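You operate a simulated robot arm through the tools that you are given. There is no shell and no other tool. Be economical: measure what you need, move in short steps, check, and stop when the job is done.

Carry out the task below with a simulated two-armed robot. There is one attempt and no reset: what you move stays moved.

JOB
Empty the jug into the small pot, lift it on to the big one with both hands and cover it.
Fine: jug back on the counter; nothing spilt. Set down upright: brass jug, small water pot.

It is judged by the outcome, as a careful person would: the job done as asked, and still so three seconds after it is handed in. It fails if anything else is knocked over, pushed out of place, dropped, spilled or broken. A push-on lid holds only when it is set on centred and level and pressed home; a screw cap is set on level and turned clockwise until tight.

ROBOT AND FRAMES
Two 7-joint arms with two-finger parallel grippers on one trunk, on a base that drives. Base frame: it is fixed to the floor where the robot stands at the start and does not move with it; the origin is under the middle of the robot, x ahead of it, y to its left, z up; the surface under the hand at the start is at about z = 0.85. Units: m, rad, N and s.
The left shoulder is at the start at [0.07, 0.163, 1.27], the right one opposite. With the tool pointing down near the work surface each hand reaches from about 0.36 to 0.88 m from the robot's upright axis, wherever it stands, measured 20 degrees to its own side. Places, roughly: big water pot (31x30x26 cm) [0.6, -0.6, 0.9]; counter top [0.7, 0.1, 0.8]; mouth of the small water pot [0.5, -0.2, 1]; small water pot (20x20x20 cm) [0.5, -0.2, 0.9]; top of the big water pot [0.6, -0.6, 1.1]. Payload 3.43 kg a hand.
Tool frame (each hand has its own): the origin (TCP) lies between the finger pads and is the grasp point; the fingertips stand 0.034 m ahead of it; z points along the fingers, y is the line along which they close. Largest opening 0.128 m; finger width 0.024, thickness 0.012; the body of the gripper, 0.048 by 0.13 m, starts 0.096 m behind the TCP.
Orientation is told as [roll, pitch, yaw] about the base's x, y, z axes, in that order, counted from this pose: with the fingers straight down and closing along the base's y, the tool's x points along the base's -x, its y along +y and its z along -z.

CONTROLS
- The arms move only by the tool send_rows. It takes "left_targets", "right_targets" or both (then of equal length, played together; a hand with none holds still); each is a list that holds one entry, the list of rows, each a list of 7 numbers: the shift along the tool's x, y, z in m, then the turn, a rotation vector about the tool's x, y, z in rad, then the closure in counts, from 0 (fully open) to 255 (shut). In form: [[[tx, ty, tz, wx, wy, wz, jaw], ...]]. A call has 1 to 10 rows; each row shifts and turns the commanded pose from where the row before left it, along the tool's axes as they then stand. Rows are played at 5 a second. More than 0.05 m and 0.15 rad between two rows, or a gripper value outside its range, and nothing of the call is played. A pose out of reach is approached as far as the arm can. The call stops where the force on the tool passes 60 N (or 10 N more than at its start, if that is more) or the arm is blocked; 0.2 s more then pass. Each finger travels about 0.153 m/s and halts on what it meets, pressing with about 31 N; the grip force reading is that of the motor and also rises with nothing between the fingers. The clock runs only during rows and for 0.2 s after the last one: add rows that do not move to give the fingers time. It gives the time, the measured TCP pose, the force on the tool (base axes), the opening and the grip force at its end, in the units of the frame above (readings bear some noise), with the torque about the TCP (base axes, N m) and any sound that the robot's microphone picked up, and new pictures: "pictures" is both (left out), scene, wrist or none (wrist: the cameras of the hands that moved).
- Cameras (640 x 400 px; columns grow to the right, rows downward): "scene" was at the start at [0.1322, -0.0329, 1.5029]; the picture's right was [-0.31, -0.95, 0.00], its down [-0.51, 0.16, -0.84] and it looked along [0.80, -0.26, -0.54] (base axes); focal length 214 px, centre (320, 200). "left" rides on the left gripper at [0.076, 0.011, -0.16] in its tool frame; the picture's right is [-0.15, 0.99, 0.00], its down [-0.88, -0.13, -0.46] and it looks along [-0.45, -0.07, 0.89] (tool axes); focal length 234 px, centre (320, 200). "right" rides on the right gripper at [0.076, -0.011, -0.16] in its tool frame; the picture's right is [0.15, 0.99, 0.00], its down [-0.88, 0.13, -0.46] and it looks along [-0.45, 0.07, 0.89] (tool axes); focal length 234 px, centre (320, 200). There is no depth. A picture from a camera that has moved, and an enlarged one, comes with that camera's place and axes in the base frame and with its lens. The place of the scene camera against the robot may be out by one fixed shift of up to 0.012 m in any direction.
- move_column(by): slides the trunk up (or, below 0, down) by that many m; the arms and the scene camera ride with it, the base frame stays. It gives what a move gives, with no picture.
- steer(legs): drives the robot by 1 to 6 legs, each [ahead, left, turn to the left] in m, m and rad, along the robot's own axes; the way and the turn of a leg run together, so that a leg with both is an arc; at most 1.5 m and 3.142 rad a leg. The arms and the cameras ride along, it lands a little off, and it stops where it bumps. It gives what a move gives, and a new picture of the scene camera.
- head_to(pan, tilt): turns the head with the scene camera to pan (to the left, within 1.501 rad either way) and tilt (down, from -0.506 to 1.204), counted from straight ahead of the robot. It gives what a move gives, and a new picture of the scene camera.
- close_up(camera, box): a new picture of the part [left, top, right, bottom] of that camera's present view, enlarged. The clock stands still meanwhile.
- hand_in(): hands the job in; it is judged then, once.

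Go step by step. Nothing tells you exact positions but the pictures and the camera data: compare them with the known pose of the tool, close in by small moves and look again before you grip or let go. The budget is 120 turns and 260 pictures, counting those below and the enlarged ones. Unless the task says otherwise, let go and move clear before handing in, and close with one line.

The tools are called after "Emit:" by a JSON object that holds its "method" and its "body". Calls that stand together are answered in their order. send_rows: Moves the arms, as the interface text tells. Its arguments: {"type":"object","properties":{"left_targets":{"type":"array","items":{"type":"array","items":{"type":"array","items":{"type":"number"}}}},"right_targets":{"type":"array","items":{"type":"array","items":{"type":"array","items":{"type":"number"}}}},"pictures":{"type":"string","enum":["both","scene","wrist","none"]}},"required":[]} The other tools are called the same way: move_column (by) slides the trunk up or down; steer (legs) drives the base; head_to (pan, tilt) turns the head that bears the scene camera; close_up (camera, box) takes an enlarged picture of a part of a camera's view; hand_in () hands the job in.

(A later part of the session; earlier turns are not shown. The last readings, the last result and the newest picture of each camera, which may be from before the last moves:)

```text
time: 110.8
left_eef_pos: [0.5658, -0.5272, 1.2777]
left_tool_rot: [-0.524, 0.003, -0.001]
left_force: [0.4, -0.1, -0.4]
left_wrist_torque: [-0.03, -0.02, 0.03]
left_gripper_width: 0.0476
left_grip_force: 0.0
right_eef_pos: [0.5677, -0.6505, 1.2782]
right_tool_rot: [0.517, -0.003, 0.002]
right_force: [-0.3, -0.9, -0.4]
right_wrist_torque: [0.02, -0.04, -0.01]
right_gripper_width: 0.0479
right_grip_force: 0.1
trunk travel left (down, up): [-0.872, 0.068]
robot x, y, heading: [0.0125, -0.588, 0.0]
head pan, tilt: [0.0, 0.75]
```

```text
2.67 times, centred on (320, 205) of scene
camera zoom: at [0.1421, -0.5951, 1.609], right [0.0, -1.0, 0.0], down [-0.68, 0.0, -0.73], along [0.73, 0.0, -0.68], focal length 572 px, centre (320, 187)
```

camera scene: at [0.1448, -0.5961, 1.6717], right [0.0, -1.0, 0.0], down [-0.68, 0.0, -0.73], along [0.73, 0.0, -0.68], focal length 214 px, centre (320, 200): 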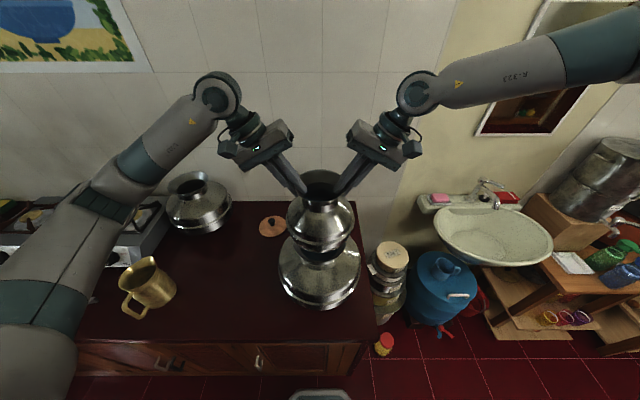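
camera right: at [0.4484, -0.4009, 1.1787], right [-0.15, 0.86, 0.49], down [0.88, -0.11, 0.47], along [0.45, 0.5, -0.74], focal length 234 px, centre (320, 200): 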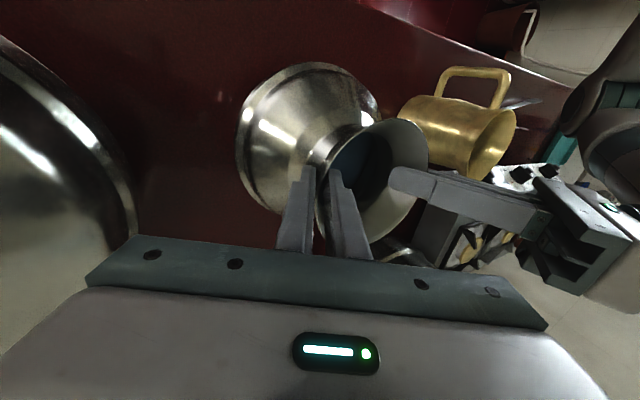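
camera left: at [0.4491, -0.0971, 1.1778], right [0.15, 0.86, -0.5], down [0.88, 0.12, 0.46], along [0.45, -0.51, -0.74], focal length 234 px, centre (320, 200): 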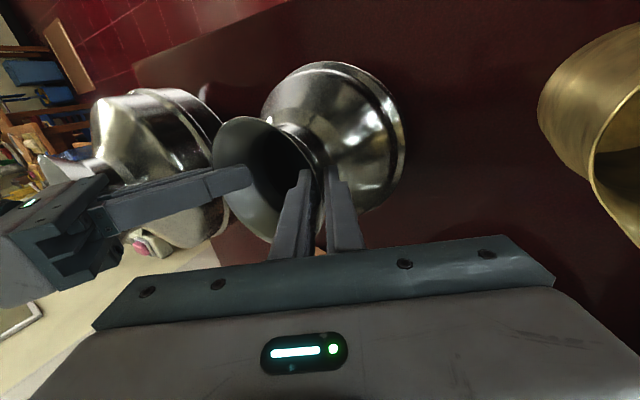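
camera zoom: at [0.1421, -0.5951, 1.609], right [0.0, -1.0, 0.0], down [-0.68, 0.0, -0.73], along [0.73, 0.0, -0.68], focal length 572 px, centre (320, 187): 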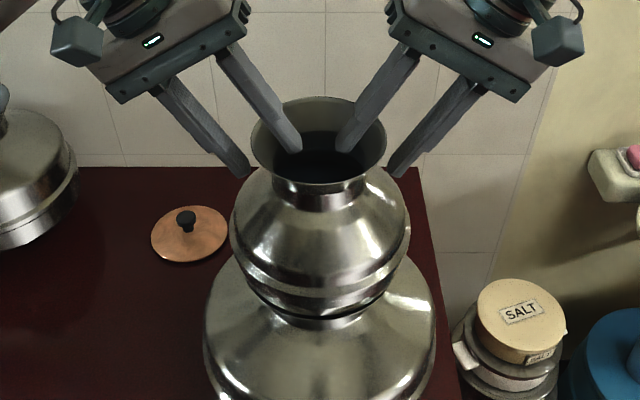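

The pot stands stable and upright on the big one. Withdrawing both hands along their finger axes.

Emit:
{"method": "send_rows", "body": {"left_targets": [[[0, 0, -0.015, 0, 0, 0, 160], [0, 0, -0.03, 0, 0, 0, 160], [0, 0, -0.04, 0, 0, 0, 160], [0, 0, -0.04, 0, 0, 0, 160]]], "right_targets": [[[0, 0, -0.015, 0, 0, 0, 160], [0, 0, -0.03, 0, 0, 0, 160], [0, 0, -0.04, 0, 0, 0, 160], [0, 0, -0.04, 0, 0, 0, 160]]], "pictures": "scene"}}

Emit:
{"method": "close_up", "body": {"camera": "scene", "box": [255, 160, 385, 270]}}

```text
time: 111.8
left_eef_pos: [0.5664, -0.4618, 1.387]
left_tool_rot: [-0.522, 0.002, 0.001]
left_force: [-0.2, -0.2, -0.4]
left_wrist_torque: [-0.05, -0.02, 0.02]
left_gripper_width: 0.0476
left_grip_force: 0.0
right_eef_pos: [0.5655, -0.7134, 1.3881]
right_tool_rot: [0.517, -0.003, 0.002]
right_force: [-0.9, -0.4, -0.3]
right_wrist_torque: [0.0, -0.01, -0.02]
right_gripper_width: 0.0479
right_grip_force: 0.1
trunk travel left (down, up): [-0.872, 0.068]
robot x, y, heading: [0.0099, -0.5897, 0.002]
head pan, tilt: [0.0, 0.75]
camera scene: at [0.1399, -0.5954, 1.6091], right [0.0, -1.0, 0.0], down [-0.68, 0.0, -0.73], along [0.73, 0.0, -0.68], focal length 214 px, centre (320, 200)
```

scene: 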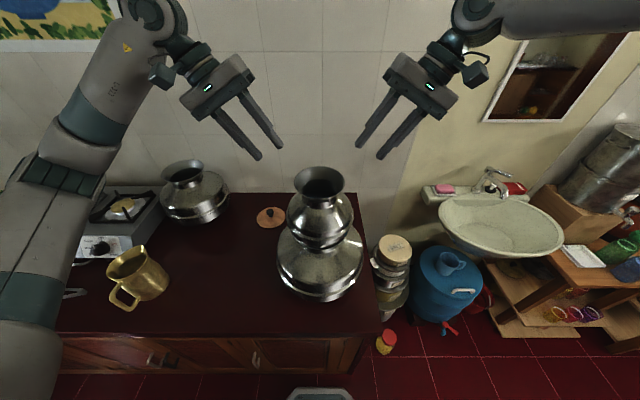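

```text
3.64 times, centred on (320, 215) of scene
camera zoom: at [0.1399, -0.5954, 1.6091], right [0.0, -1.0, 0.0], down [-0.68, 0.0, -0.73], along [0.73, 0.0, -0.68], focal length 780 px, centre (320, 146)
```

zoom: 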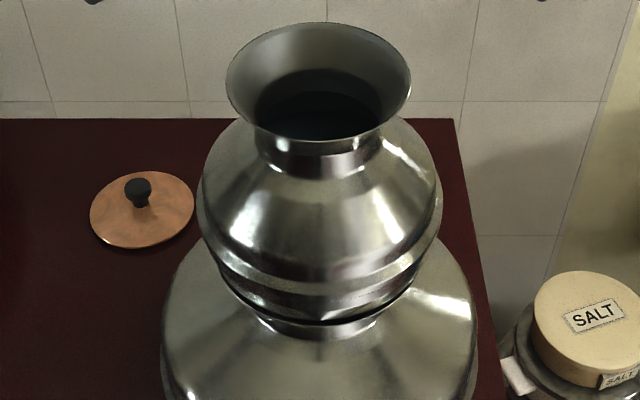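

The stack is good. Next the lid: I'll bring the left hand upright and out over the lid, move the right hand aside, then lower the trunk.

Emit:
{"method": "send_rows", "body": {"left_targets": [[[0, 0.024, -0.013, -0.1305, 0, 0, 136], [0, 0.025, -0.009, -0.1305, 0, 0, 136], [0, 0.026, -0.006, -0.1305, 0, 0, 136], [0, 0.026, -0.003, -0.1305, 0, 0, 136], [-0.046, 0, 0, 0, 0, 0, 136], [-0.046, 0, 0, 0, 0, 0, 136], [-0.046, 0, 0, 0, 0, 0, 136], [-0.046, 0, 0, 0, 0, 0, 136], [-0.03, 0, 0, 0, 0, 0, 136]]], "right_targets": [[[0, -0.024, -0.013, 0.129, 0, 0, 160], [0, -0.025, -0.009, 0.129, 0, 0, 160], [0, -0.026, -0.006, 0.129, 0, 0, 160], [0, -0.026, -0.003, 0.129, 0, 0, 160], [0.03, -0.01, 0, 0, 0, 0, 160], [0.03, -0.01, 0, 0, 0, 0, 160], [0.03, 0, 0, 0, 0, 0, 160], [0.03, 0, 0, 0, 0, 0, 160], [0, 0, 0, 0, 0, 0, 160]]], "pictures": "none"}}

Emit:
{"method": "move_column", "body": {"by": -0.17}}

Emit:
{"method": "head_to", "body": {"pan": 0.25, "tilt": 0.6}}

Emit:
{"method": "close_up", "body": {"camera": "left", "box": [0, 0, 640, 400]}}

```text
time: 113.8
left_eef_pos: [0.7819, -0.3586, 1.3827]
left_tool_rot: [0.001, 0.003, 0.0]
left_force: [0.7, 1.2, -0.8]
left_wrist_torque: [0.0, 0.04, 0.0]
left_gripper_width: 0.0598
left_grip_force: 0.2
right_eef_pos: [0.4488, -0.8417, 1.3831]
right_tool_rot: [0.002, -0.001, 0.001]
right_force: [-0.2, -0.8, -0.7]
right_wrist_torque: [0.03, -0.01, -0.03]
right_gripper_width: 0.0474
right_grip_force: 0.0
trunk travel left (down, up): [-0.872, 0.068]
robot x, y, heading: [0.0121, -0.589, -0.004]
head pan, tilt: [0.0, 0.75]
```

```text
time: 115.7
left_eef_pos: [0.782, -0.3571, 1.2124]
left_tool_rot: [0.0, 0.001, -0.002]
left_force: [0.0, 0.2, 0.0]
left_wrist_torque: [0.0, 0.01, -0.01]
left_gripper_width: 0.0596
left_grip_force: 0.1
right_eef_pos: [0.4483, -0.8377, 1.214]
right_tool_rot: [0.002, -0.004, 0.001]
right_force: [0.0, -0.4, 0.5]
right_wrist_torque: [0.01, 0.0, -0.01]
right_gripper_width: 0.0477
right_grip_force: 0.0
trunk travel left (down, up): [-0.702, 0.238]
robot x, y, heading: [0.0091, -0.5889, 0.001]
head pan, tilt: [0.0, 0.75]
```

```text
time: 116.4
left_eef_pos: [0.7808, -0.3575, 1.212]
left_tool_rot: [-0.001, 0.002, 0.001]
left_force: [0.1, 0.1, 0.9]
left_wrist_torque: [0.02, 0.03, 0.02]
left_gripper_width: 0.0593
left_grip_force: 0.2
right_eef_pos: [0.4471, -0.8394, 1.2127]
right_tool_rot: [0.0, -0.004, 0.002]
right_force: [-0.1, 0.2, 0.3]
right_wrist_torque: [-0.01, 0.01, 0.0]
right_gripper_width: 0.0478
right_grip_force: 0.1
trunk travel left (down, up): [-0.702, 0.238]
robot x, y, heading: [0.0075, -0.5914, -0.002]
head pan, tilt: [0.25, 0.6]
camera scene: at [0.1446, -0.5734, 1.4519], right [0.25, -0.97, 0.0], down [-0.55, -0.14, -0.82], along [0.8, 0.2, -0.57], focal length 214 px, centre (320, 200)
```

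scene: 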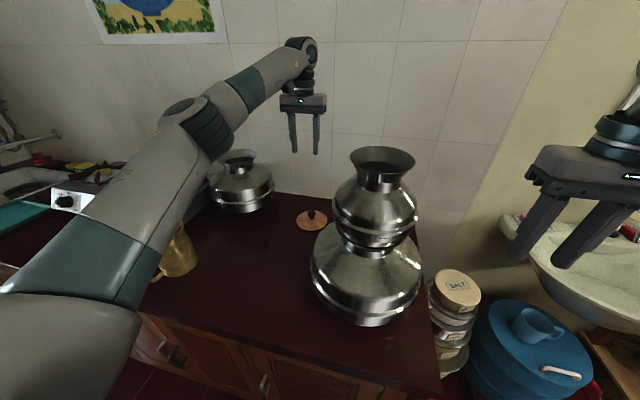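

```text
1.00 times, centred on (320, 200) of left (not enlarged: the box is as wide or as high as the picture)
camera zoom: at [0.7051, -0.346, 1.3713], right [0.15, 0.99, 0.0], down [0.88, -0.13, 0.45], along [0.45, -0.07, -0.89], focal length 234 px, centre (320, 200)
```

zoom: 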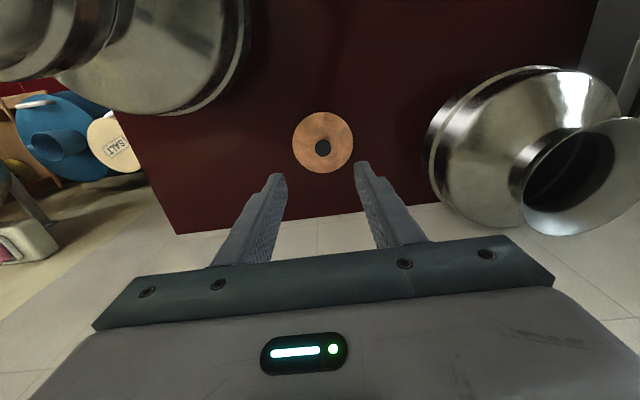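

The lid knob is at about (0.831, -0.360). I'll move over it and descend partway, then check the arm clearance to the jug.

Emit:
{"method": "send_rows", "body": {"left_targets": [[[-0.024, -0.001, 0.03, 0, 0, 0, 136], [-0.025, -0.0015, 0.04, 0, 0, 0, 136], [0, 0, 0.04, 0, 0, 0, 136], [0, 0, 0.04, 0, 0, 0, 136], [0, 0, 0.04, 0, 0, 0, 136]]]}}

Emit:
{"method": "close_up", "body": {"camera": "left", "box": [220, 40, 420, 200]}}

```text
time: 117.6
left_eef_pos: [0.8314, -0.3605, 1.0214]
left_tool_rot: [-0.002, 0.003, 0.0]
left_force: [-0.3, -0.3, -0.5]
left_wrist_torque: [0.04, -0.03, 0.03]
left_gripper_width: 0.0598
left_grip_force: 0.0
right_eef_pos: [0.4477, -0.8386, 1.2131]
right_tool_rot: [-0.002, -0.001, 0.002]
right_force: [-0.1, -0.2, 0.3]
right_wrist_torque: [0.0, 0.01, -0.03]
right_gripper_width: 0.0479
right_grip_force: 0.2
trunk travel left (down, up): [-0.702, 0.238]
robot x, y, heading: [0.0139, -0.5852, -0.0]
head pan, tilt: [0.25, 0.6]
camera scene: at [0.1457, -0.5736, 1.4518], right [0.25, -0.97, 0.0], down [-0.55, -0.14, -0.82], along [0.8, 0.2, -0.57], focal length 214 px, centre (320, 200)
camera left: at [0.7551, -0.3493, 1.1805], right [0.15, 0.99, 0.0], down [0.88, -0.13, 0.45], along [0.45, -0.07, -0.89], focal length 234 px, centre (320, 200)
```

scene: 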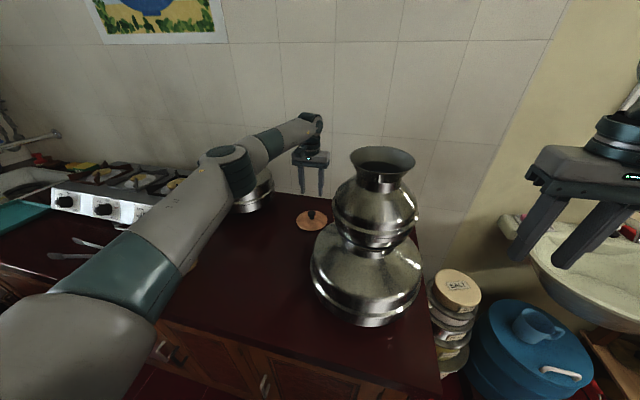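
left: 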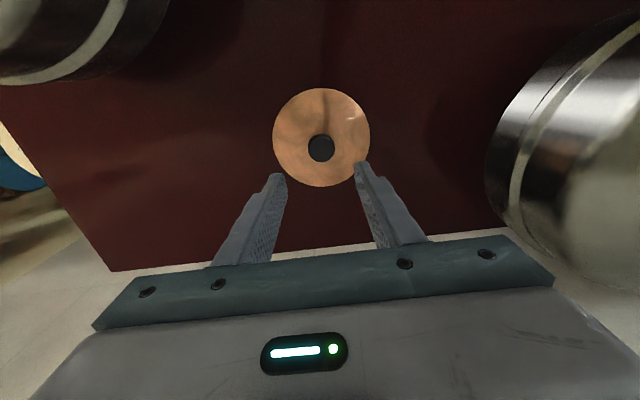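

```text
2.50 times, centred on (320, 120) of left
camera zoom: at [0.7551, -0.3493, 1.1805], right [0.15, 0.99, 0.0], down [0.88, -0.13, 0.45], along [0.45, -0.07, -0.89], focal length 585 px, centre (320, 400)
```

zoom: 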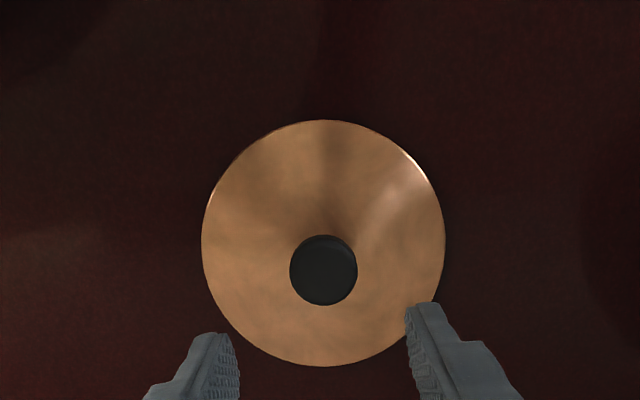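

Aligned over the knob (within a millimetre or two), and the elbow is well clear of the jug. Descending to the knob.

Emit:
{"method": "send_rows", "body": {"left_targets": [[[0, 0.0005, 0.03, 0, 0, 0, 136], [0, 0, 0.03, 0, 0, 0, 136], [0, 0, 0.03, 0, 0, 0, 136], [0, 0, 0.015, 0, 0, 0, 136], [0, 0, 0.012, 0, 0, 0, 136], [0, 0, 0.006, 0, 0, 0, 136]]], "pictures": "wrist"}}

Emit:
{"method": "close_up", "body": {"camera": "scene", "box": [270, 130, 370, 250]}}

```text
time: 119.0
left_eef_pos: [0.8281, -0.3603, 0.9007]
left_tool_rot: [-0.003, 0.0, 0.001]
left_force: [0.6, 1.4, 5.2]
left_wrist_torque: [0.09, -0.05, -0.04]
left_gripper_width: 0.06
left_grip_force: 0.3
right_eef_pos: [0.4462, -0.8388, 1.2144]
right_tool_rot: [0.0, -0.004, 0.003]
right_force: [-0.2, 0.2, -1.2]
right_wrist_torque: [0.04, -0.04, -0.01]
right_gripper_width: 0.0478
right_grip_force: 0.0
trunk travel left (down, up): [-0.702, 0.238]
robot x, y, heading: [0.0126, -0.589, 0.003]
head pan, tilt: [0.25, 0.6]
camera left: at [0.7526, -0.3489, 1.0593], right [0.15, 0.99, 0.0], down [0.88, -0.13, 0.46], along [0.45, -0.07, -0.89], focal length 234 px, centre (320, 200)
```

left: 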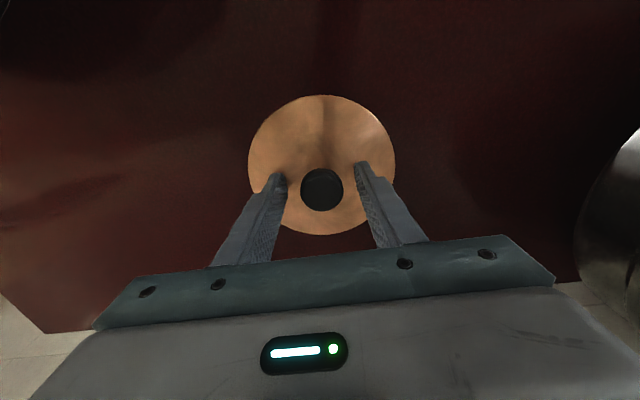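

```text
3.33 times, centred on (320, 190) of scene
camera zoom: at [0.1436, -0.5736, 1.4522], right [0.25, -0.97, 0.0], down [-0.55, -0.14, -0.83], along [0.8, 0.2, -0.56], focal length 715 px, centre (320, 233)
```

zoom: 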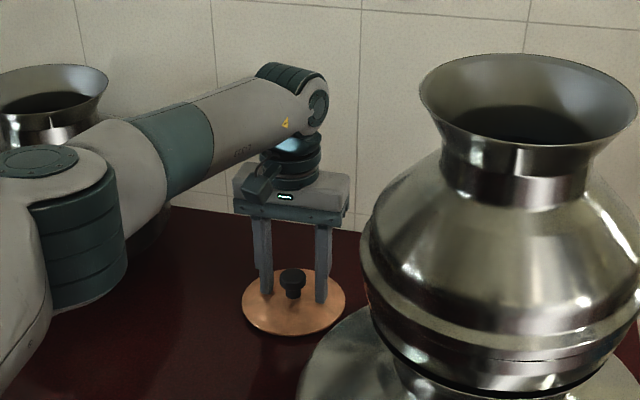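

Fingertips just touch the lid's top with the knob centred between them. Up 3 mm and close on the knob.

Emit:
{"method": "send_rows", "body": {"left_targets": [[[0, 0, -0.003, 0, 0, 0, 136], [0, 0, 0, 0, 0, 0, 180], [0, 0, 0, 0, 0, 0, 220], [0, 0, 0, 0, 0, 0, 255], [0, 0, 0, 0, 0, 0, 255]]], "pictures": "none"}}

Emit:
{"method": "send_rows", "body": {"left_targets": [[[0, 0, -0.01, 0, 0, 0, 255], [0, 0, -0.02, 0, 0, 0, 255], [0, 0, -0.03, 0, 0, 0, 255], [0, 0, -0.03, 0, 0, 0, 255]]], "pictures": "wrist"}}

Emit:
{"method": "close_up", "body": {"camera": "scene", "box": [270, 110, 370, 230]}}

```text
time: 120.2
left_eef_pos: [0.8285, -0.3602, 0.9027]
left_tool_rot: [0.0, 0.002, 0.002]
left_force: [1.6, 0.1, 7.0]
left_wrist_torque: [0.08, -0.02, 0.01]
left_gripper_width: 0.033
left_grip_force: 31.0
right_eef_pos: [0.4471, -0.8388, 1.2149]
right_tool_rot: [0.0, -0.003, 0.001]
right_force: [-0.4, -0.9, 0.2]
right_wrist_torque: [0.04, -0.05, 0.01]
right_gripper_width: 0.0479
right_grip_force: 0.1
trunk travel left (down, up): [-0.702, 0.238]
robot x, y, heading: [0.0119, -0.5906, -0.003]
head pan, tilt: [0.25, 0.6]
```

```text
time: 121.2
left_eef_pos: [0.8277, -0.3604, 0.992]
left_tool_rot: [-0.002, 0.002, 0.0]
left_force: [-0.5, 0.1, 0.0]
left_wrist_torque: [-0.02, 0.0, 0.02]
left_gripper_width: 0.033
left_grip_force: 31.3
right_eef_pos: [0.4468, -0.8399, 1.2131]
right_tool_rot: [0.001, -0.002, 0.001]
right_force: [-0.5, 0.3, -1.0]
right_wrist_torque: [-0.02, 0.0, -0.01]
right_gripper_width: 0.0476
right_grip_force: 0.1
trunk travel left (down, up): [-0.702, 0.238]
robot x, y, heading: [0.014, -0.5882, -0.0]
head pan, tilt: [0.25, 0.6]
camera left: at [0.7529, -0.3481, 1.1515], right [0.15, 0.99, 0.0], down [0.88, -0.13, 0.45], along [0.45, -0.07, -0.89], focal length 234 px, centre (320, 200)
```

left: 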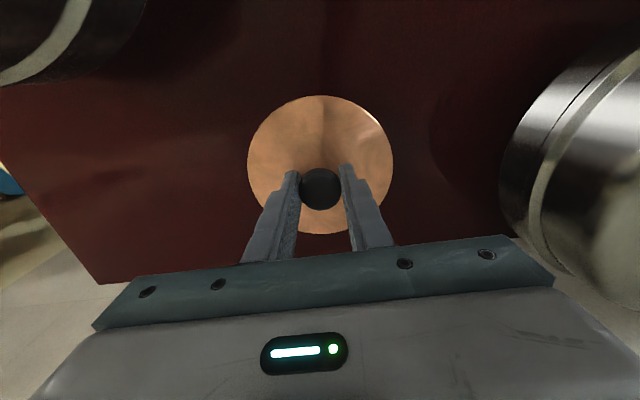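

```text
3.33 times, centred on (320, 170) of scene
camera zoom: at [0.144, -0.5736, 1.4519], right [0.25, -0.97, 0.0], down [-0.55, -0.14, -0.83], along [0.8, 0.2, -0.56], focal length 715 px, centre (320, 300)
```

zoom: 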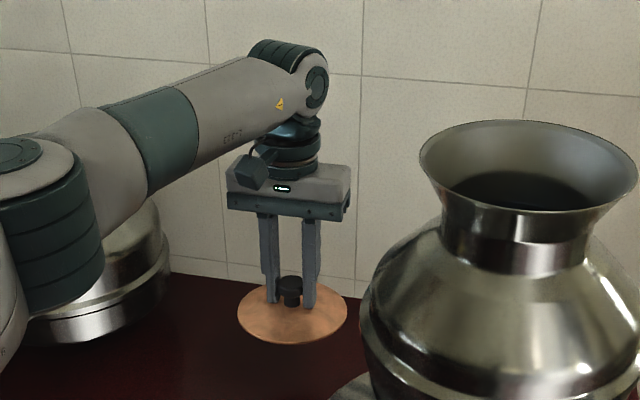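

Lid lifted level. I'll raise the trunk, then carry the lid up and over the small pot.

Emit:
{"method": "move_column", "body": {"by": 0.23}}

Emit:
{"method": "send_rows", "body": {"left_targets": [[[0, 0, -0.04, 0, 0, 0, 255], [0, 0, -0.043, 0, 0, 0, 255], [0, 0, -0.043, 0, 0, 0, 255], [0, 0, -0.043, 0, 0, 0, 255], [0.045, 0, 0, 0, 0, 0, 255], [0.045, 0, 0, 0, 0, 0, 255], [0.03, -0.038, 0, 0, 0, 0, 255], [0.03, -0.038, 0, 0, 0, 0, 255], [0.03, -0.038, 0, 0, 0, 0, 255], [0.03, -0.038, 0, 0, 0, 0, 255]]], "pictures": "none"}}

Emit:
{"method": "head_to", "body": {"pan": 0.0, "tilt": 0.75}}

```text
time: 123.7
left_eef_pos: [0.8287, -0.3584, 1.2213]
left_tool_rot: [-0.003, 0.003, 0.0]
left_force: [0.2, -0.2, -0.4]
left_wrist_torque: [-0.01, -0.03, -0.01]
left_gripper_width: 0.0327
left_grip_force: 31.3
right_eef_pos: [0.4464, -0.8393, 1.4433]
right_tool_rot: [-0.001, -0.003, 0.0]
right_force: [1.0, 0.2, 0.1]
right_wrist_torque: [0.04, 0.02, -0.01]
right_gripper_width: 0.0477
right_grip_force: 0.0
trunk travel left (down, up): [-0.932, 0.008]
robot x, y, heading: [0.0166, -0.5902, -0.001]
head pan, tilt: [0.25, 0.6]
```

```text
time: 125.9
left_eef_pos: [0.6194, -0.5132, 1.3918]
left_tool_rot: [0.002, 0.002, 0.002]
left_force: [0.6, -0.7, -0.7]
left_wrist_torque: [0.01, -0.02, 0.01]
left_gripper_width: 0.033
left_grip_force: 31.1
right_eef_pos: [0.4465, -0.8416, 1.4433]
right_tool_rot: [0.003, -0.003, 0.002]
right_force: [-1.0, -1.4, 0.3]
right_wrist_torque: [0.07, 0.0, -0.01]
right_gripper_width: 0.0478
right_grip_force: 0.0
trunk travel left (down, up): [-0.932, 0.008]
robot x, y, heading: [0.0135, -0.5911, -0.002]
head pan, tilt: [0.25, 0.6]
```

```text
time: 126.6
left_eef_pos: [0.6199, -0.512, 1.3913]
left_tool_rot: [0.0, 0.001, 0.0]
left_force: [0.3, -1.3, -1.6]
left_wrist_torque: [0.04, 0.01, 0.0]
left_gripper_width: 0.0328
left_grip_force: 30.9
right_eef_pos: [0.4476, -0.841, 1.4433]
right_tool_rot: [0.002, -0.004, 0.003]
right_force: [-0.5, -0.3, -0.3]
right_wrist_torque: [0.0, 0.03, 0.02]
right_gripper_width: 0.0477
right_grip_force: 0.0
trunk travel left (down, up): [-0.932, 0.008]
robot x, y, heading: [0.0116, -0.5904, -0.001]
head pan, tilt: [0.0, 0.75]
camera scene: at [0.142, -0.5966, 1.6691], right [0.0, -1.0, 0.0], down [-0.68, 0.0, -0.73], along [0.73, 0.0, -0.68], focal length 214 px, centre (320, 200)
```

scene: 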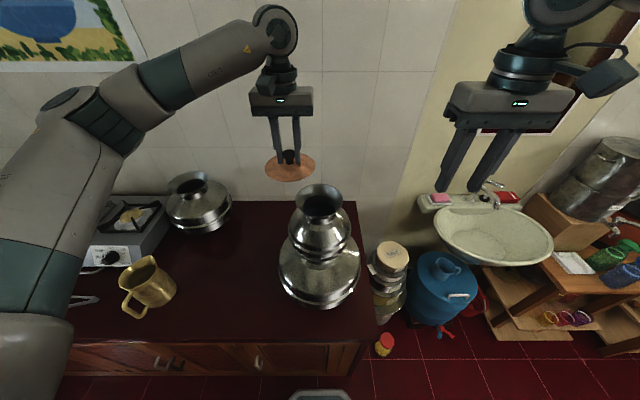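

I'll zoom in to compare the rim and lid with the same camera.

Emit:
{"method": "close_up", "body": {"camera": "scene", "box": [285, 175, 355, 225]}}

Emit:
{"method": "close_up", "body": {"camera": "scene", "box": [255, 140, 325, 190]}}

Emit:
{"method": "close_up", "body": {"camera": "left", "box": [0, 0, 640, 400]}}

```text
8.00 times, centred on (320, 200) of scene
camera zoom: at [0.142, -0.5966, 1.6691], right [0.0, -1.0, 0.0], down [-0.68, 0.0, -0.73], along [0.73, 0.0, -0.68], focal length 1716 px, centre (320, 200)
```

zoom: 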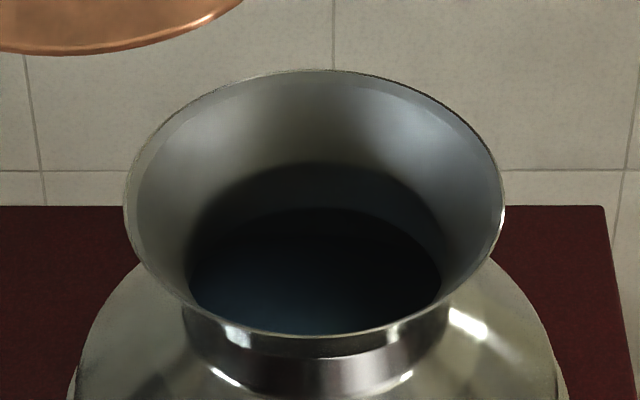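

```text
8.00 times, centred on (290, 165) of scene
camera zoom: at [0.142, -0.5966, 1.6691], right [0.0, -1.0, 0.0], down [-0.68, 0.0, -0.73], along [0.73, 0.0, -0.68], focal length 1716 px, centre (560, 480)
```

zoom: 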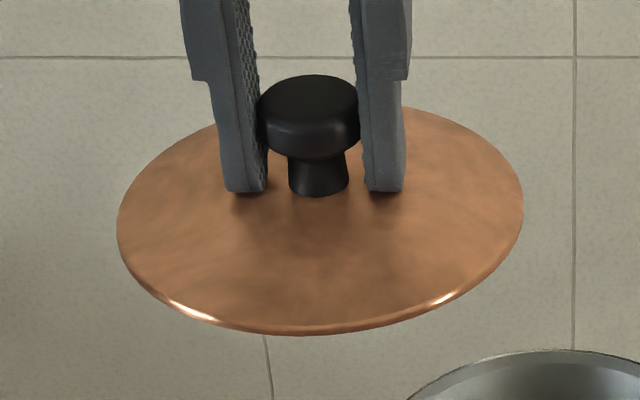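

```text
1.00 times, centred on (320, 200) of left (not enlarged: the box is as wide or as high as the picture)
camera zoom: at [0.5444, -0.5007, 1.5502], right [0.15, 0.99, 0.0], down [0.88, -0.13, 0.45], along [0.45, -0.07, -0.89], focal length 234 px, centre (320, 200)
```

zoom: 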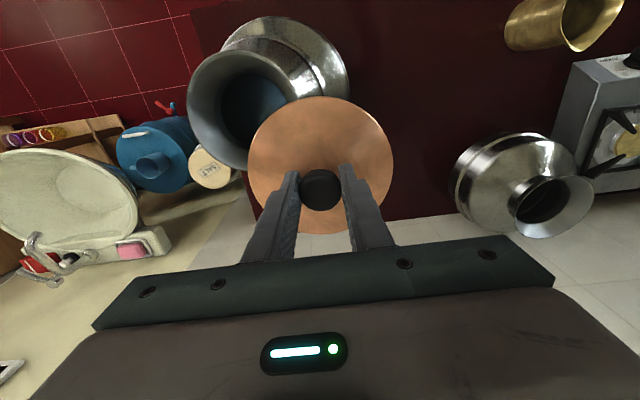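

Same-camera comparison says to move the lid by (-0.061, -0.079). I'll do that, lower to about 1.5 cm above the rim, and check.

Emit:
{"method": "send_rows", "body": {"left_targets": [[[0.0203, -0.0264, 0, 0, 0, 0, 255], [0.0203, -0.0264, 0, 0, 0, 0, 255], [0.0202, -0.0264, 0, 0, 0, 0, 255], [0, 0, 0.02, 0, 0, 0, 255], [0, 0, 0.02, 0, 0, 0, 255], [0, 0, 0, 0, 0, 0, 255]]], "pictures": "wrist"}}

Emit:
{"method": "close_up", "body": {"camera": "scene", "box": [285, 170, 355, 220]}}

```text
time: 128.0
left_eef_pos: [0.5583, -0.5902, 1.3511]
left_tool_rot: [0.001, 0.002, 0.0]
left_force: [0.3, -0.5, -1.5]
left_wrist_torque: [0.0, 0.0, 0.02]
left_gripper_width: 0.0328
left_grip_force: 31.2
right_eef_pos: [0.4483, -0.8392, 1.4436]
right_tool_rot: [0.001, -0.003, 0.001]
right_force: [-0.5, -0.1, 0.0]
right_wrist_torque: [0.03, -0.02, -0.03]
right_gripper_width: 0.0478
right_grip_force: 0.0
trunk travel left (down, up): [-0.932, 0.008]
robot x, y, heading: [0.0097, -0.5852, 0.001]
head pan, tilt: [0.0, 0.75]
camera left: at [0.4826, -0.5794, 1.511], right [0.15, 0.99, 0.0], down [0.88, -0.13, 0.45], along [0.45, -0.07, -0.89], focal length 234 px, centre (320, 200)
```

left: 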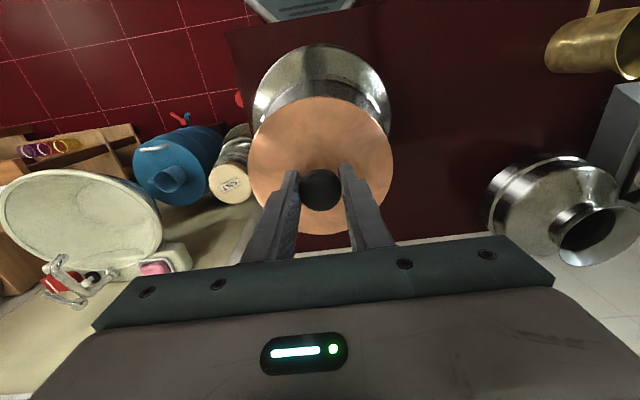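

```text
8.00 times, centred on (320, 195) of scene
camera zoom: at [0.1415, -0.596, 1.6691], right [0.0, -1.0, 0.0], down [-0.68, 0.0, -0.73], along [0.73, 0.0, -0.68], focal length 1716 px, centre (320, 240)
```

zoom: 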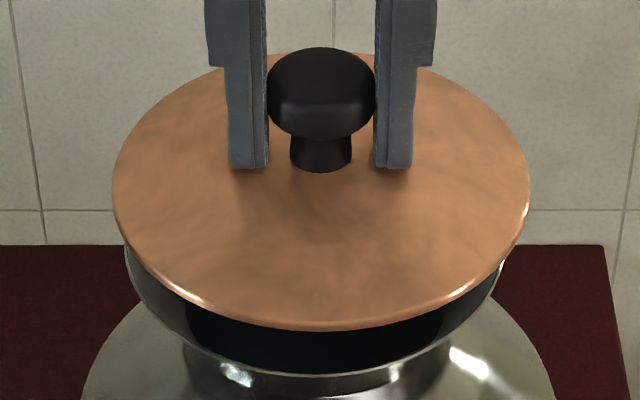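

Close: needs about +3 mm in x and +2 mm in y. Lower further and check again.

Emit:
{"method": "send_rows", "body": {"left_targets": [[[-0.003, 0.002, 0.008, 0, 0, 0, 255], [0, 0, 0.007, 0, 0, 0, 255], [0, 0, 0, 0, 0, 0, 255]]], "pictures": "none"}}

Emit:
{"method": "close_up", "body": {"camera": "scene", "box": [285, 170, 355, 220]}}

Emit:
{"method": "close_up", "body": {"camera": "right", "box": [0, 0, 640, 400]}}

```text
time: 128.8
left_eef_pos: [0.561, -0.5886, 1.3366]
left_tool_rot: [-0.002, 0.002, -0.001]
left_force: [0.1, -0.2, -0.8]
left_wrist_torque: [0.01, 0.03, 0.0]
left_gripper_width: 0.0324
left_grip_force: 31.6
right_eef_pos: [0.4471, -0.8401, 1.4438]
right_tool_rot: [0.0, -0.003, 0.001]
right_force: [0.3, -0.3, 0.0]
right_wrist_torque: [0.0, 0.01, 0.02]
right_gripper_width: 0.0476
right_grip_force: 0.0
trunk travel left (down, up): [-0.932, 0.008]
robot x, y, heading: [0.0126, -0.593, -0.003]
head pan, tilt: [0.0, 0.75]
```

```text
8.00 times, centred on (320, 195) of scene
camera zoom: at [0.1415, -0.5954, 1.6691], right [0.0, -1.0, 0.0], down [-0.68, 0.0, -0.73], along [0.73, 0.0, -0.68], focal length 1716 px, centre (320, 240)
```

zoom: 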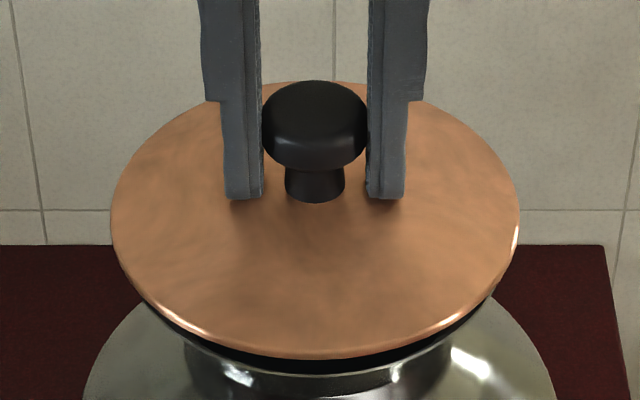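

```text
1.00 times, centred on (320, 200) of right (not enlarged: the box is as wide or as high as the picture)
camera zoom: at [0.3706, -0.8512, 1.6037], right [-0.15, 0.99, 0.0], down [0.88, 0.13, 0.46], along [0.45, 0.07, -0.89], focal length 234 px, centre (320, 200)
```

zoom: 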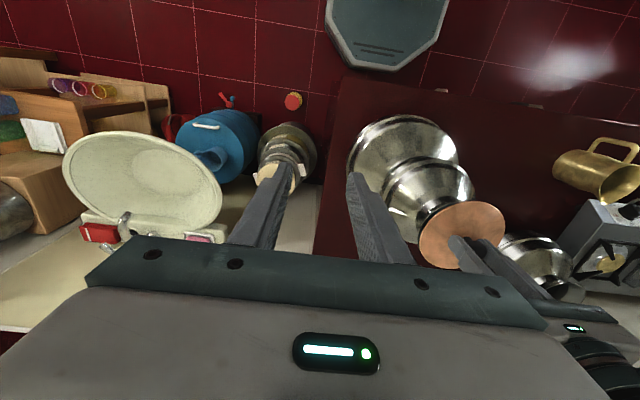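

Centred in both directions. Lowering gently to contact.

Emit:
{"method": "send_rows", "body": {"left_targets": [[[0, 0, 0.004, 0, 0, 0, 255], [0, 0, 0.002, 0, 0, 0, 255], [0, 0, 0.002, 0, 0, 0, 255], [0, 0, 0, 0, 0, 0, 255]]], "pictures": "none"}}

Emit:
{"method": "close_up", "body": {"camera": "scene", "box": [285, 170, 355, 220]}}

```text
time: 129.8
left_eef_pos: [0.5636, -0.5882, 1.3292]
left_tool_rot: [-0.002, 0.0, 0.0]
left_force: [0.6, 0.3, -1.1]
left_wrist_torque: [0.02, 0.0, 0.03]
left_gripper_width: 0.0328
left_grip_force: 30.6
right_eef_pos: [0.4475, -0.8394, 1.4438]
right_tool_rot: [0.0, -0.004, 0.002]
right_force: [0.4, -0.1, 0.7]
right_wrist_torque: [-0.02, -0.02, 0.03]
right_gripper_width: 0.0479
right_grip_force: 0.1
trunk travel left (down, up): [-0.932, 0.008]
robot x, y, heading: [0.0145, -0.5894, -0.002]
head pan, tilt: [0.0, 0.75]
```

```text
8.00 times, centred on (320, 195) of scene
camera zoom: at [0.1421, -0.5951, 1.669], right [0.0, -1.0, 0.0], down [-0.68, 0.0, -0.73], along [0.73, 0.0, -0.68], focal length 1716 px, centre (320, 240)
```

zoom: 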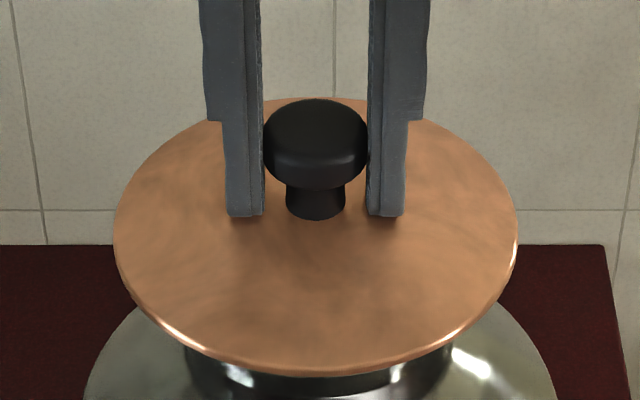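

Emit:
{"method": "send_rows", "body": {"left_targets": [[[0.001, 0, 0.002, 0, 0, 0, 255], [0, 0, 0.002, 0, 0, 0, 255], [0, 0, 0.002, 0, 0, 0, 255], [0, 0, 0, 0, 0, 0, 255]]], "pictures": "none"}}

Emit:
{"method": "close_up", "body": {"camera": "scene", "box": [285, 175, 355, 225]}}

```text
time: 130.8
left_eef_pos: [0.5603, -0.5891, 1.3238]
left_tool_rot: [-0.002, -0.001, -0.001]
left_force: [-0.2, 1.0, 14.5]
left_wrist_torque: [-0.21, -1.01, 0.04]
left_gripper_width: 0.033
left_grip_force: 30.9
right_eef_pos: [0.446, -0.8385, 1.4448]
right_tool_rot: [0.001, -0.004, 0.002]
right_force: [0.0, 0.3, 0.1]
right_wrist_torque: [0.01, 0.02, 0.0]
right_gripper_width: 0.0475
right_grip_force: 0.1
trunk travel left (down, up): [-0.932, 0.008]
robot x, y, heading: [0.0113, -0.5909, 0.005]
head pan, tilt: [0.0, 0.75]
```

```text
8.00 times, centred on (320, 200) of scene
camera zoom: at [0.1401, -0.5952, 1.6693], right [0.0, -1.0, 0.0], down [-0.68, 0.0, -0.73], along [0.73, 0.0, -0.68], focal length 1716 px, centre (320, 200)
```

zoom: 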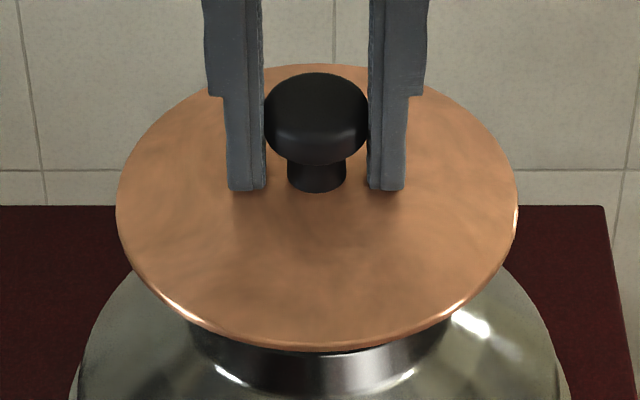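

First contact is at the far edge (a moment about y). I'll release the knob so the lid settles flush by itself, then look.

Emit:
{"method": "send_rows", "body": {"left_targets": [[[0, 0, -0.002, 0, 0, 0, 255], [0, 0, 0, 0, 0, 0, 225], [0, 0, 0, 0, 0, 0, 150], [0, 0, 0, 0, 0, 0, 150]]], "pictures": "none"}}

Emit:
{"method": "close_up", "body": {"camera": "scene", "box": [285, 175, 355, 225]}}

```text
time: 131.8
left_eef_pos: [0.5613, -0.5889, 1.324]
left_tool_rot: [-0.002, 0.003, -0.001]
left_force: [0.0, 0.9, -0.1]
left_wrist_torque: [-0.04, 0.01, 0.01]
left_gripper_width: 0.0527
left_grip_force: 0.0
right_eef_pos: [0.4466, -0.8396, 1.4432]
right_tool_rot: [0.001, -0.002, 0.002]
right_force: [0.5, 1.2, 0.2]
right_wrist_torque: [0.0, -0.03, -0.01]
right_gripper_width: 0.0477
right_grip_force: 0.0
trunk travel left (down, up): [-0.932, 0.008]
robot x, y, heading: [0.0136, -0.5889, -0.002]
head pan, tilt: [0.0, 0.75]
```

```text
8.00 times, centred on (320, 200) of scene
camera zoom: at [0.1414, -0.5952, 1.669], right [0.0, -1.0, 0.0], down [-0.68, 0.0, -0.73], along [0.73, 0.0, -0.68], focal length 1716 px, centre (320, 200)
```

zoom: 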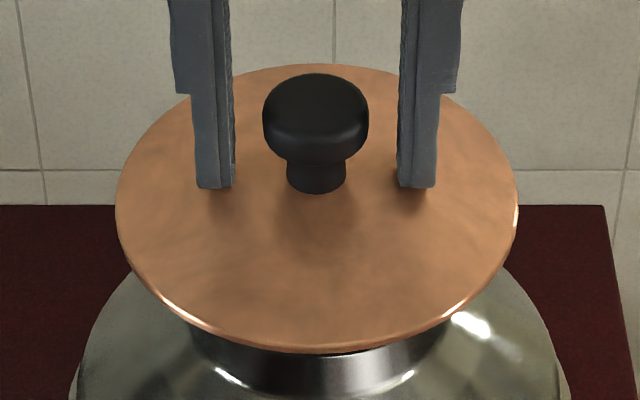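

The lid seems slightly tilted; it probably has a plug beneath that hasn't gone home. I'll swing the right hand's camera to see it from the side.

Emit:
{"method": "send_rows", "body": {"right_targets": [[[0, 0, 0, -0.14, 0, 0, 160], [0, 0, 0, -0.14, 0, 0, 160], [0, 0, 0, -0.14, 0, 0, 160], [0, 0, 0, -0.14, 0, 0, 160], [0, 0, 0, -0.14, 0, 0, 160], [0, 0, 0, -0.14, 0, 0, 160], [0, 0, 0, -0.14, 0, 0, 160], [0, 0, 0, -0.14, 0, 0, 160], [0, 0, 0, -0.14, 0, 0, 160], [0, 0, 0, -0.14, 0, 0, 160]]], "pictures": "none"}}

Emit:
{"method": "send_rows", "body": {"right_targets": [[[0, -0.031, 0.008, 0, 0, 0, 0], [0, -0.031, 0.008, 0, 0, 0, 0], [0, -0.031, 0.008, 0, 0, 0, 0], [0, -0.03, 0.008, 0, 0, 0, 0]]], "pictures": "wrist"}}

```text
time: 134.0
left_eef_pos: [0.5605, -0.5882, 1.3255]
left_tool_rot: [-0.001, 0.002, 0.002]
left_force: [-0.1, 0.1, 0.2]
left_wrist_torque: [-0.04, -0.03, 0.03]
left_gripper_width: 0.0527
left_grip_force: 0.0
right_eef_pos: [0.4459, -0.8387, 1.447]
right_tool_rot: [1.403, -0.01, 0.004]
right_force: [-0.5, 0.4, -5.8]
right_wrist_torque: [0.61, 0.03, 0.02]
right_gripper_width: 0.0478
right_grip_force: 0.0
trunk travel left (down, up): [-0.932, 0.008]
robot x, y, heading: [0.0125, -0.5888, -0.002]
head pan, tilt: [0.0, 0.75]
```

```text
time: 135.0
left_eef_pos: [0.561, -0.5877, 1.3251]
left_tool_rot: [-0.001, 0.003, 0.001]
left_force: [-0.4, 0.0, -0.5]
left_wrist_torque: [0.02, -0.01, -0.02]
left_gripper_width: 0.0529
left_grip_force: 0.0
right_eef_pos: [0.4034, -0.8307, 1.4052]
right_tool_rot: [1.386, 0.005, -0.002]
right_force: [-0.2, 0.5, -0.6]
right_wrist_torque: [-0.03, -0.02, -0.04]
right_gripper_width: 0.1279
right_grip_force: 0.1
right hand out of reach, approached as far as the arm can: row 1, 2, 3, 4
trunk travel left (down, up): [-0.932, 0.008]
robot x, y, heading: [0.0083, -0.5902, 0.003]
head pan, tilt: [0.0, 0.75]
camera right: at [0.3272, -0.9895, 1.4232], right [-0.14, 0.18, 0.97], down [0.88, -0.43, 0.21], along [0.45, 0.89, -0.1], focal length 234 px, centre (320, 200)
```

right: 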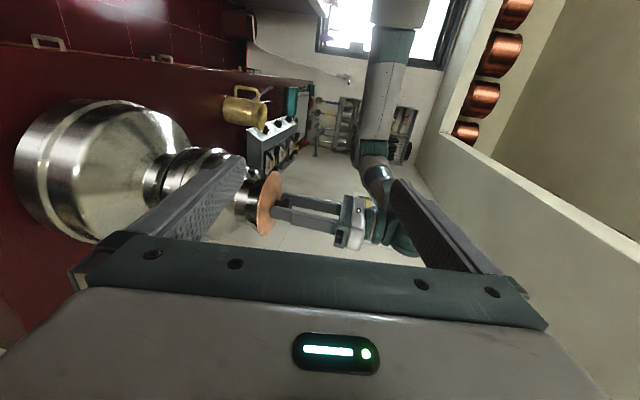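

Emit:
{"method": "close_up", "body": {"camera": "right", "box": [220, 160, 320, 245]}}

```text
4.71 times, centred on (270, 202) of right
camera zoom: at [0.3272, -0.9895, 1.4232], right [-0.14, 0.18, 0.97], down [0.88, -0.43, 0.21], along [0.45, 0.89, -0.1], focal length 1102 px, centre (555, 188)
```

zoom: 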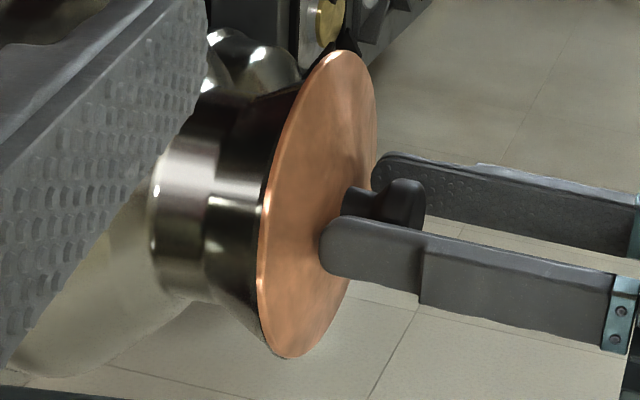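

Emit:
{"method": "close_up", "body": {"camera": "right", "box": [248, 165, 286, 240]}}

Emit:
{"method": "close_up", "body": {"camera": "right", "box": [250, 210, 282, 240]}}

```text
5.33 times, centred on (267, 202) of right
camera zoom: at [0.3272, -0.9895, 1.4232], right [-0.14, 0.18, 0.97], down [0.88, -0.43, 0.21], along [0.45, 0.89, -0.1], focal length 1249 px, centre (603, 187)
```

zoom: 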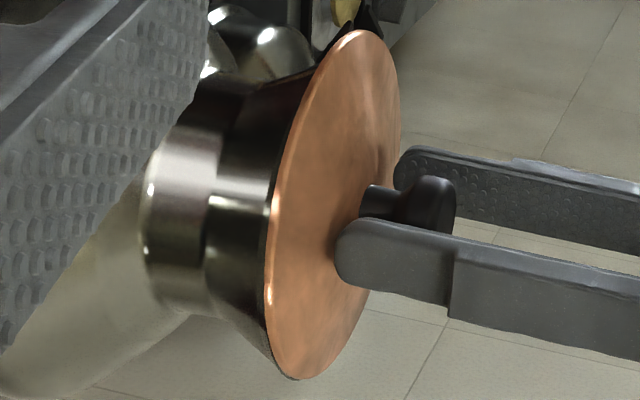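

```text
13.33 times, centred on (266, 225) of right
camera zoom: at [0.3272, -0.9895, 1.4232], right [-0.14, 0.18, 0.97], down [0.88, -0.43, 0.21], along [0.45, 0.89, -0.1], focal length 3122 px, centre (1040, -133)
```

zoom: 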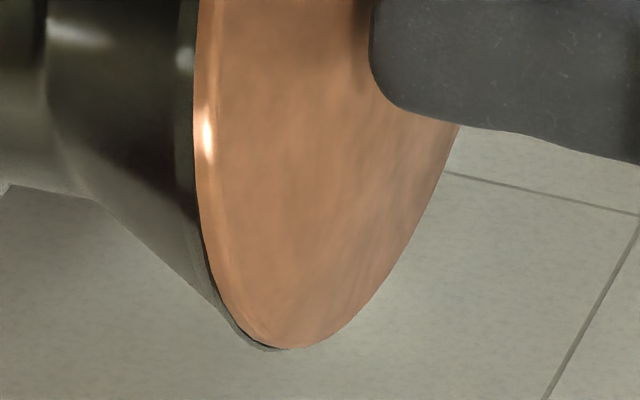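

From the side the lid rests on the rim, but sits about 3 mm toward the robot. I'll regrip the knob, lift slightly, shift +3 mm in x, set it down and press, watching the moment.

Emit:
{"method": "send_rows", "body": {"left_targets": [[[0, 0, 0, 0, 0, 0, 200], [0, 0, 0, 0, 0, 0, 255], [0, 0, 0, 0, 0, 0, 255], [0, 0, -0.004, 0, 0, 0, 255], [0, 0, 0, 0, 0, 0, 255]]], "pictures": "none"}}

Emit:
{"method": "close_up", "body": {"camera": "right", "box": [220, 160, 320, 245]}}

Emit:
{"method": "close_up", "body": {"camera": "scene", "box": [285, 175, 355, 225]}}

```text
time: 136.2
left_eef_pos: [0.5612, -0.5881, 1.3289]
left_tool_rot: [-0.001, 0.005, -0.002]
left_force: [0.5, -0.9, -0.7]
left_wrist_torque: [0.02, 0.0, 0.02]
left_gripper_width: 0.0329
left_grip_force: 31.1
right_eef_pos: [0.4039, -0.8286, 1.4041]
right_tool_rot: [1.386, 0.006, -0.002]
right_force: [-0.2, 0.5, 0.1]
right_wrist_torque: [0.03, 0.02, -0.02]
right_gripper_width: 0.1279
right_grip_force: 0.0
trunk travel left (down, up): [-0.932, 0.008]
robot x, y, heading: [0.0165, -0.5911, -0.002]
head pan, tilt: [0.0, 0.75]
```

```text
4.71 times, centred on (270, 202) of right
camera zoom: at [0.3276, -0.9895, 1.4233], right [-0.14, 0.18, 0.97], down [0.88, -0.43, 0.21], along [0.45, 0.89, -0.1], focal length 1102 px, centre (555, 188)
```

zoom: 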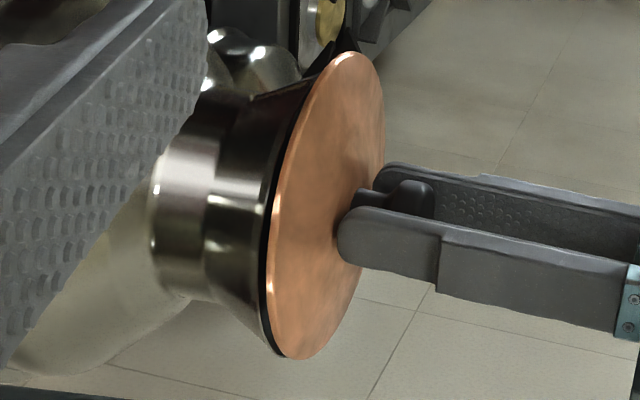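

```text
8.00 times, centred on (320, 200) of scene
camera zoom: at [0.1418, -0.5952, 1.669], right [0.0, -1.0, 0.0], down [-0.68, 0.0, -0.73], along [0.73, 0.0, -0.68], focal length 1716 px, centre (320, 200)
```

zoom: 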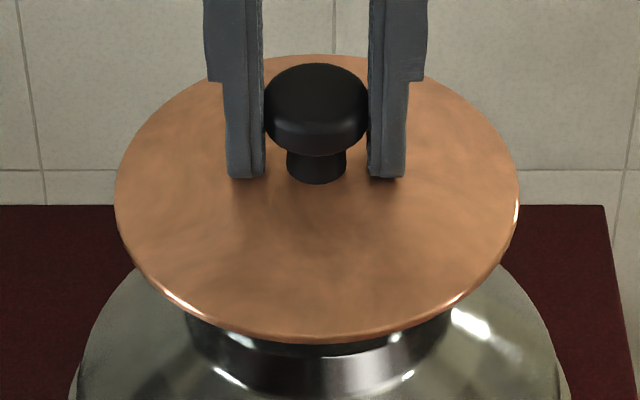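

Lifted, the gap looks a bit wider on the robot's side: about 1° relative tilt and a 3 mm offset. I'll shift +3 mm, tip the lid 1° to match, and set it down.

Emit:
{"method": "send_rows", "body": {"left_targets": [[[-0.003, 0, 0, 0, -0.018, 0, 255], [0, 0, 0.003, 0, 0, 0, 255], [0, 0, 0.002, 0, 0, 0, 255], [0, 0, 0, 0, 0, 0, 255]]], "pictures": "none"}}

Emit:
{"method": "close_up", "body": {"camera": "right", "box": [220, 160, 320, 245]}}

Emit:
{"method": "close_up", "body": {"camera": "scene", "box": [285, 175, 355, 225]}}

```text
time: 137.2
left_eef_pos: [0.5637, -0.5891, 1.3252]
left_tool_rot: [-0.001, -0.018, 0.001]
left_force: [3.2, 0.3, 13.2]
left_wrist_torque: [-0.03, 0.67, 0.0]
left_gripper_width: 0.033
left_grip_force: 31.3
right_eef_pos: [0.4042, -0.829, 1.4044]
right_tool_rot: [1.387, 0.005, -0.002]
right_force: [-0.5, 1.2, -1.0]
right_wrist_torque: [0.02, -0.01, -0.01]
right_gripper_width: 0.1281
right_grip_force: 0.0
trunk travel left (down, up): [-0.932, 0.008]
robot x, y, heading: [0.0126, -0.5877, -0.002]
head pan, tilt: [0.0, 0.75]
```

```text
4.71 times, centred on (270, 202) of right
camera zoom: at [0.3273, -0.9895, 1.4235], right [-0.14, 0.18, 0.97], down [0.88, -0.43, 0.21], along [0.45, 0.89, -0.1], focal length 1102 px, centre (555, 188)
```

zoom: 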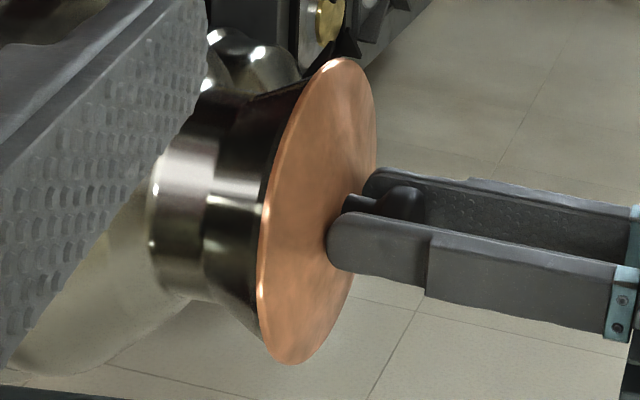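

```text
8.00 times, centred on (320, 200) of scene
camera zoom: at [0.1414, -0.5953, 1.6692], right [0.0, -1.0, 0.0], down [-0.68, 0.0, -0.73], along [0.73, 0.0, -0.68], focal length 1716 px, centre (320, 200)
```

zoom: 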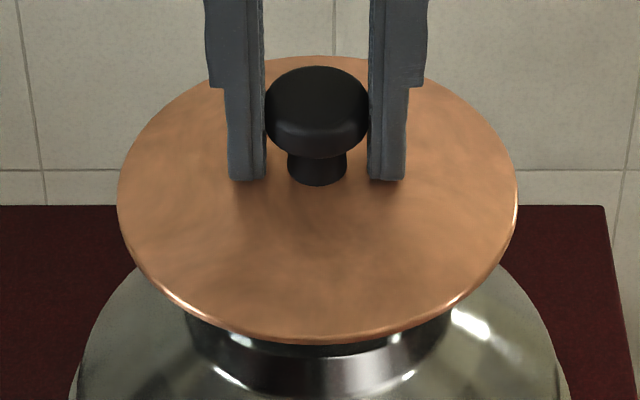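

The moment flipped, so the flush tilt is in between. I'll back off the tilt by 0.008 rad and press.

Emit:
{"method": "send_rows", "body": {"left_targets": [[[0, 0, 0, 0, 0.008, 0, 255], [0, 0, 0.001, 0, 0, 0, 255], [0, 0, 0.001, 0, 0, 0, 255], [0, 0, 0, 0, 0, 0, 255]]], "pictures": "none"}}

```text
time: 138.2
left_eef_pos: [0.5637, -0.5892, 1.3237]
left_tool_rot: [-0.003, -0.01, 0.003]
left_force: [9.6, -0.1, 30.9]
left_wrist_torque: [-0.11, -0.28, 0.02]
left_gripper_width: 0.0328
left_grip_force: 31.5
right_eef_pos: [0.4013, -0.8312, 1.4049]
right_tool_rot: [1.386, 0.007, -0.005]
right_force: [0.0, -0.1, -0.3]
right_wrist_torque: [-0.01, 0.01, 0.04]
right_gripper_width: 0.1278
right_grip_force: 0.0
trunk travel left (down, up): [-0.932, 0.008]
robot x, y, heading: [0.013, -0.5889, -0.004]
head pan, tilt: [0.0, 0.75]
```

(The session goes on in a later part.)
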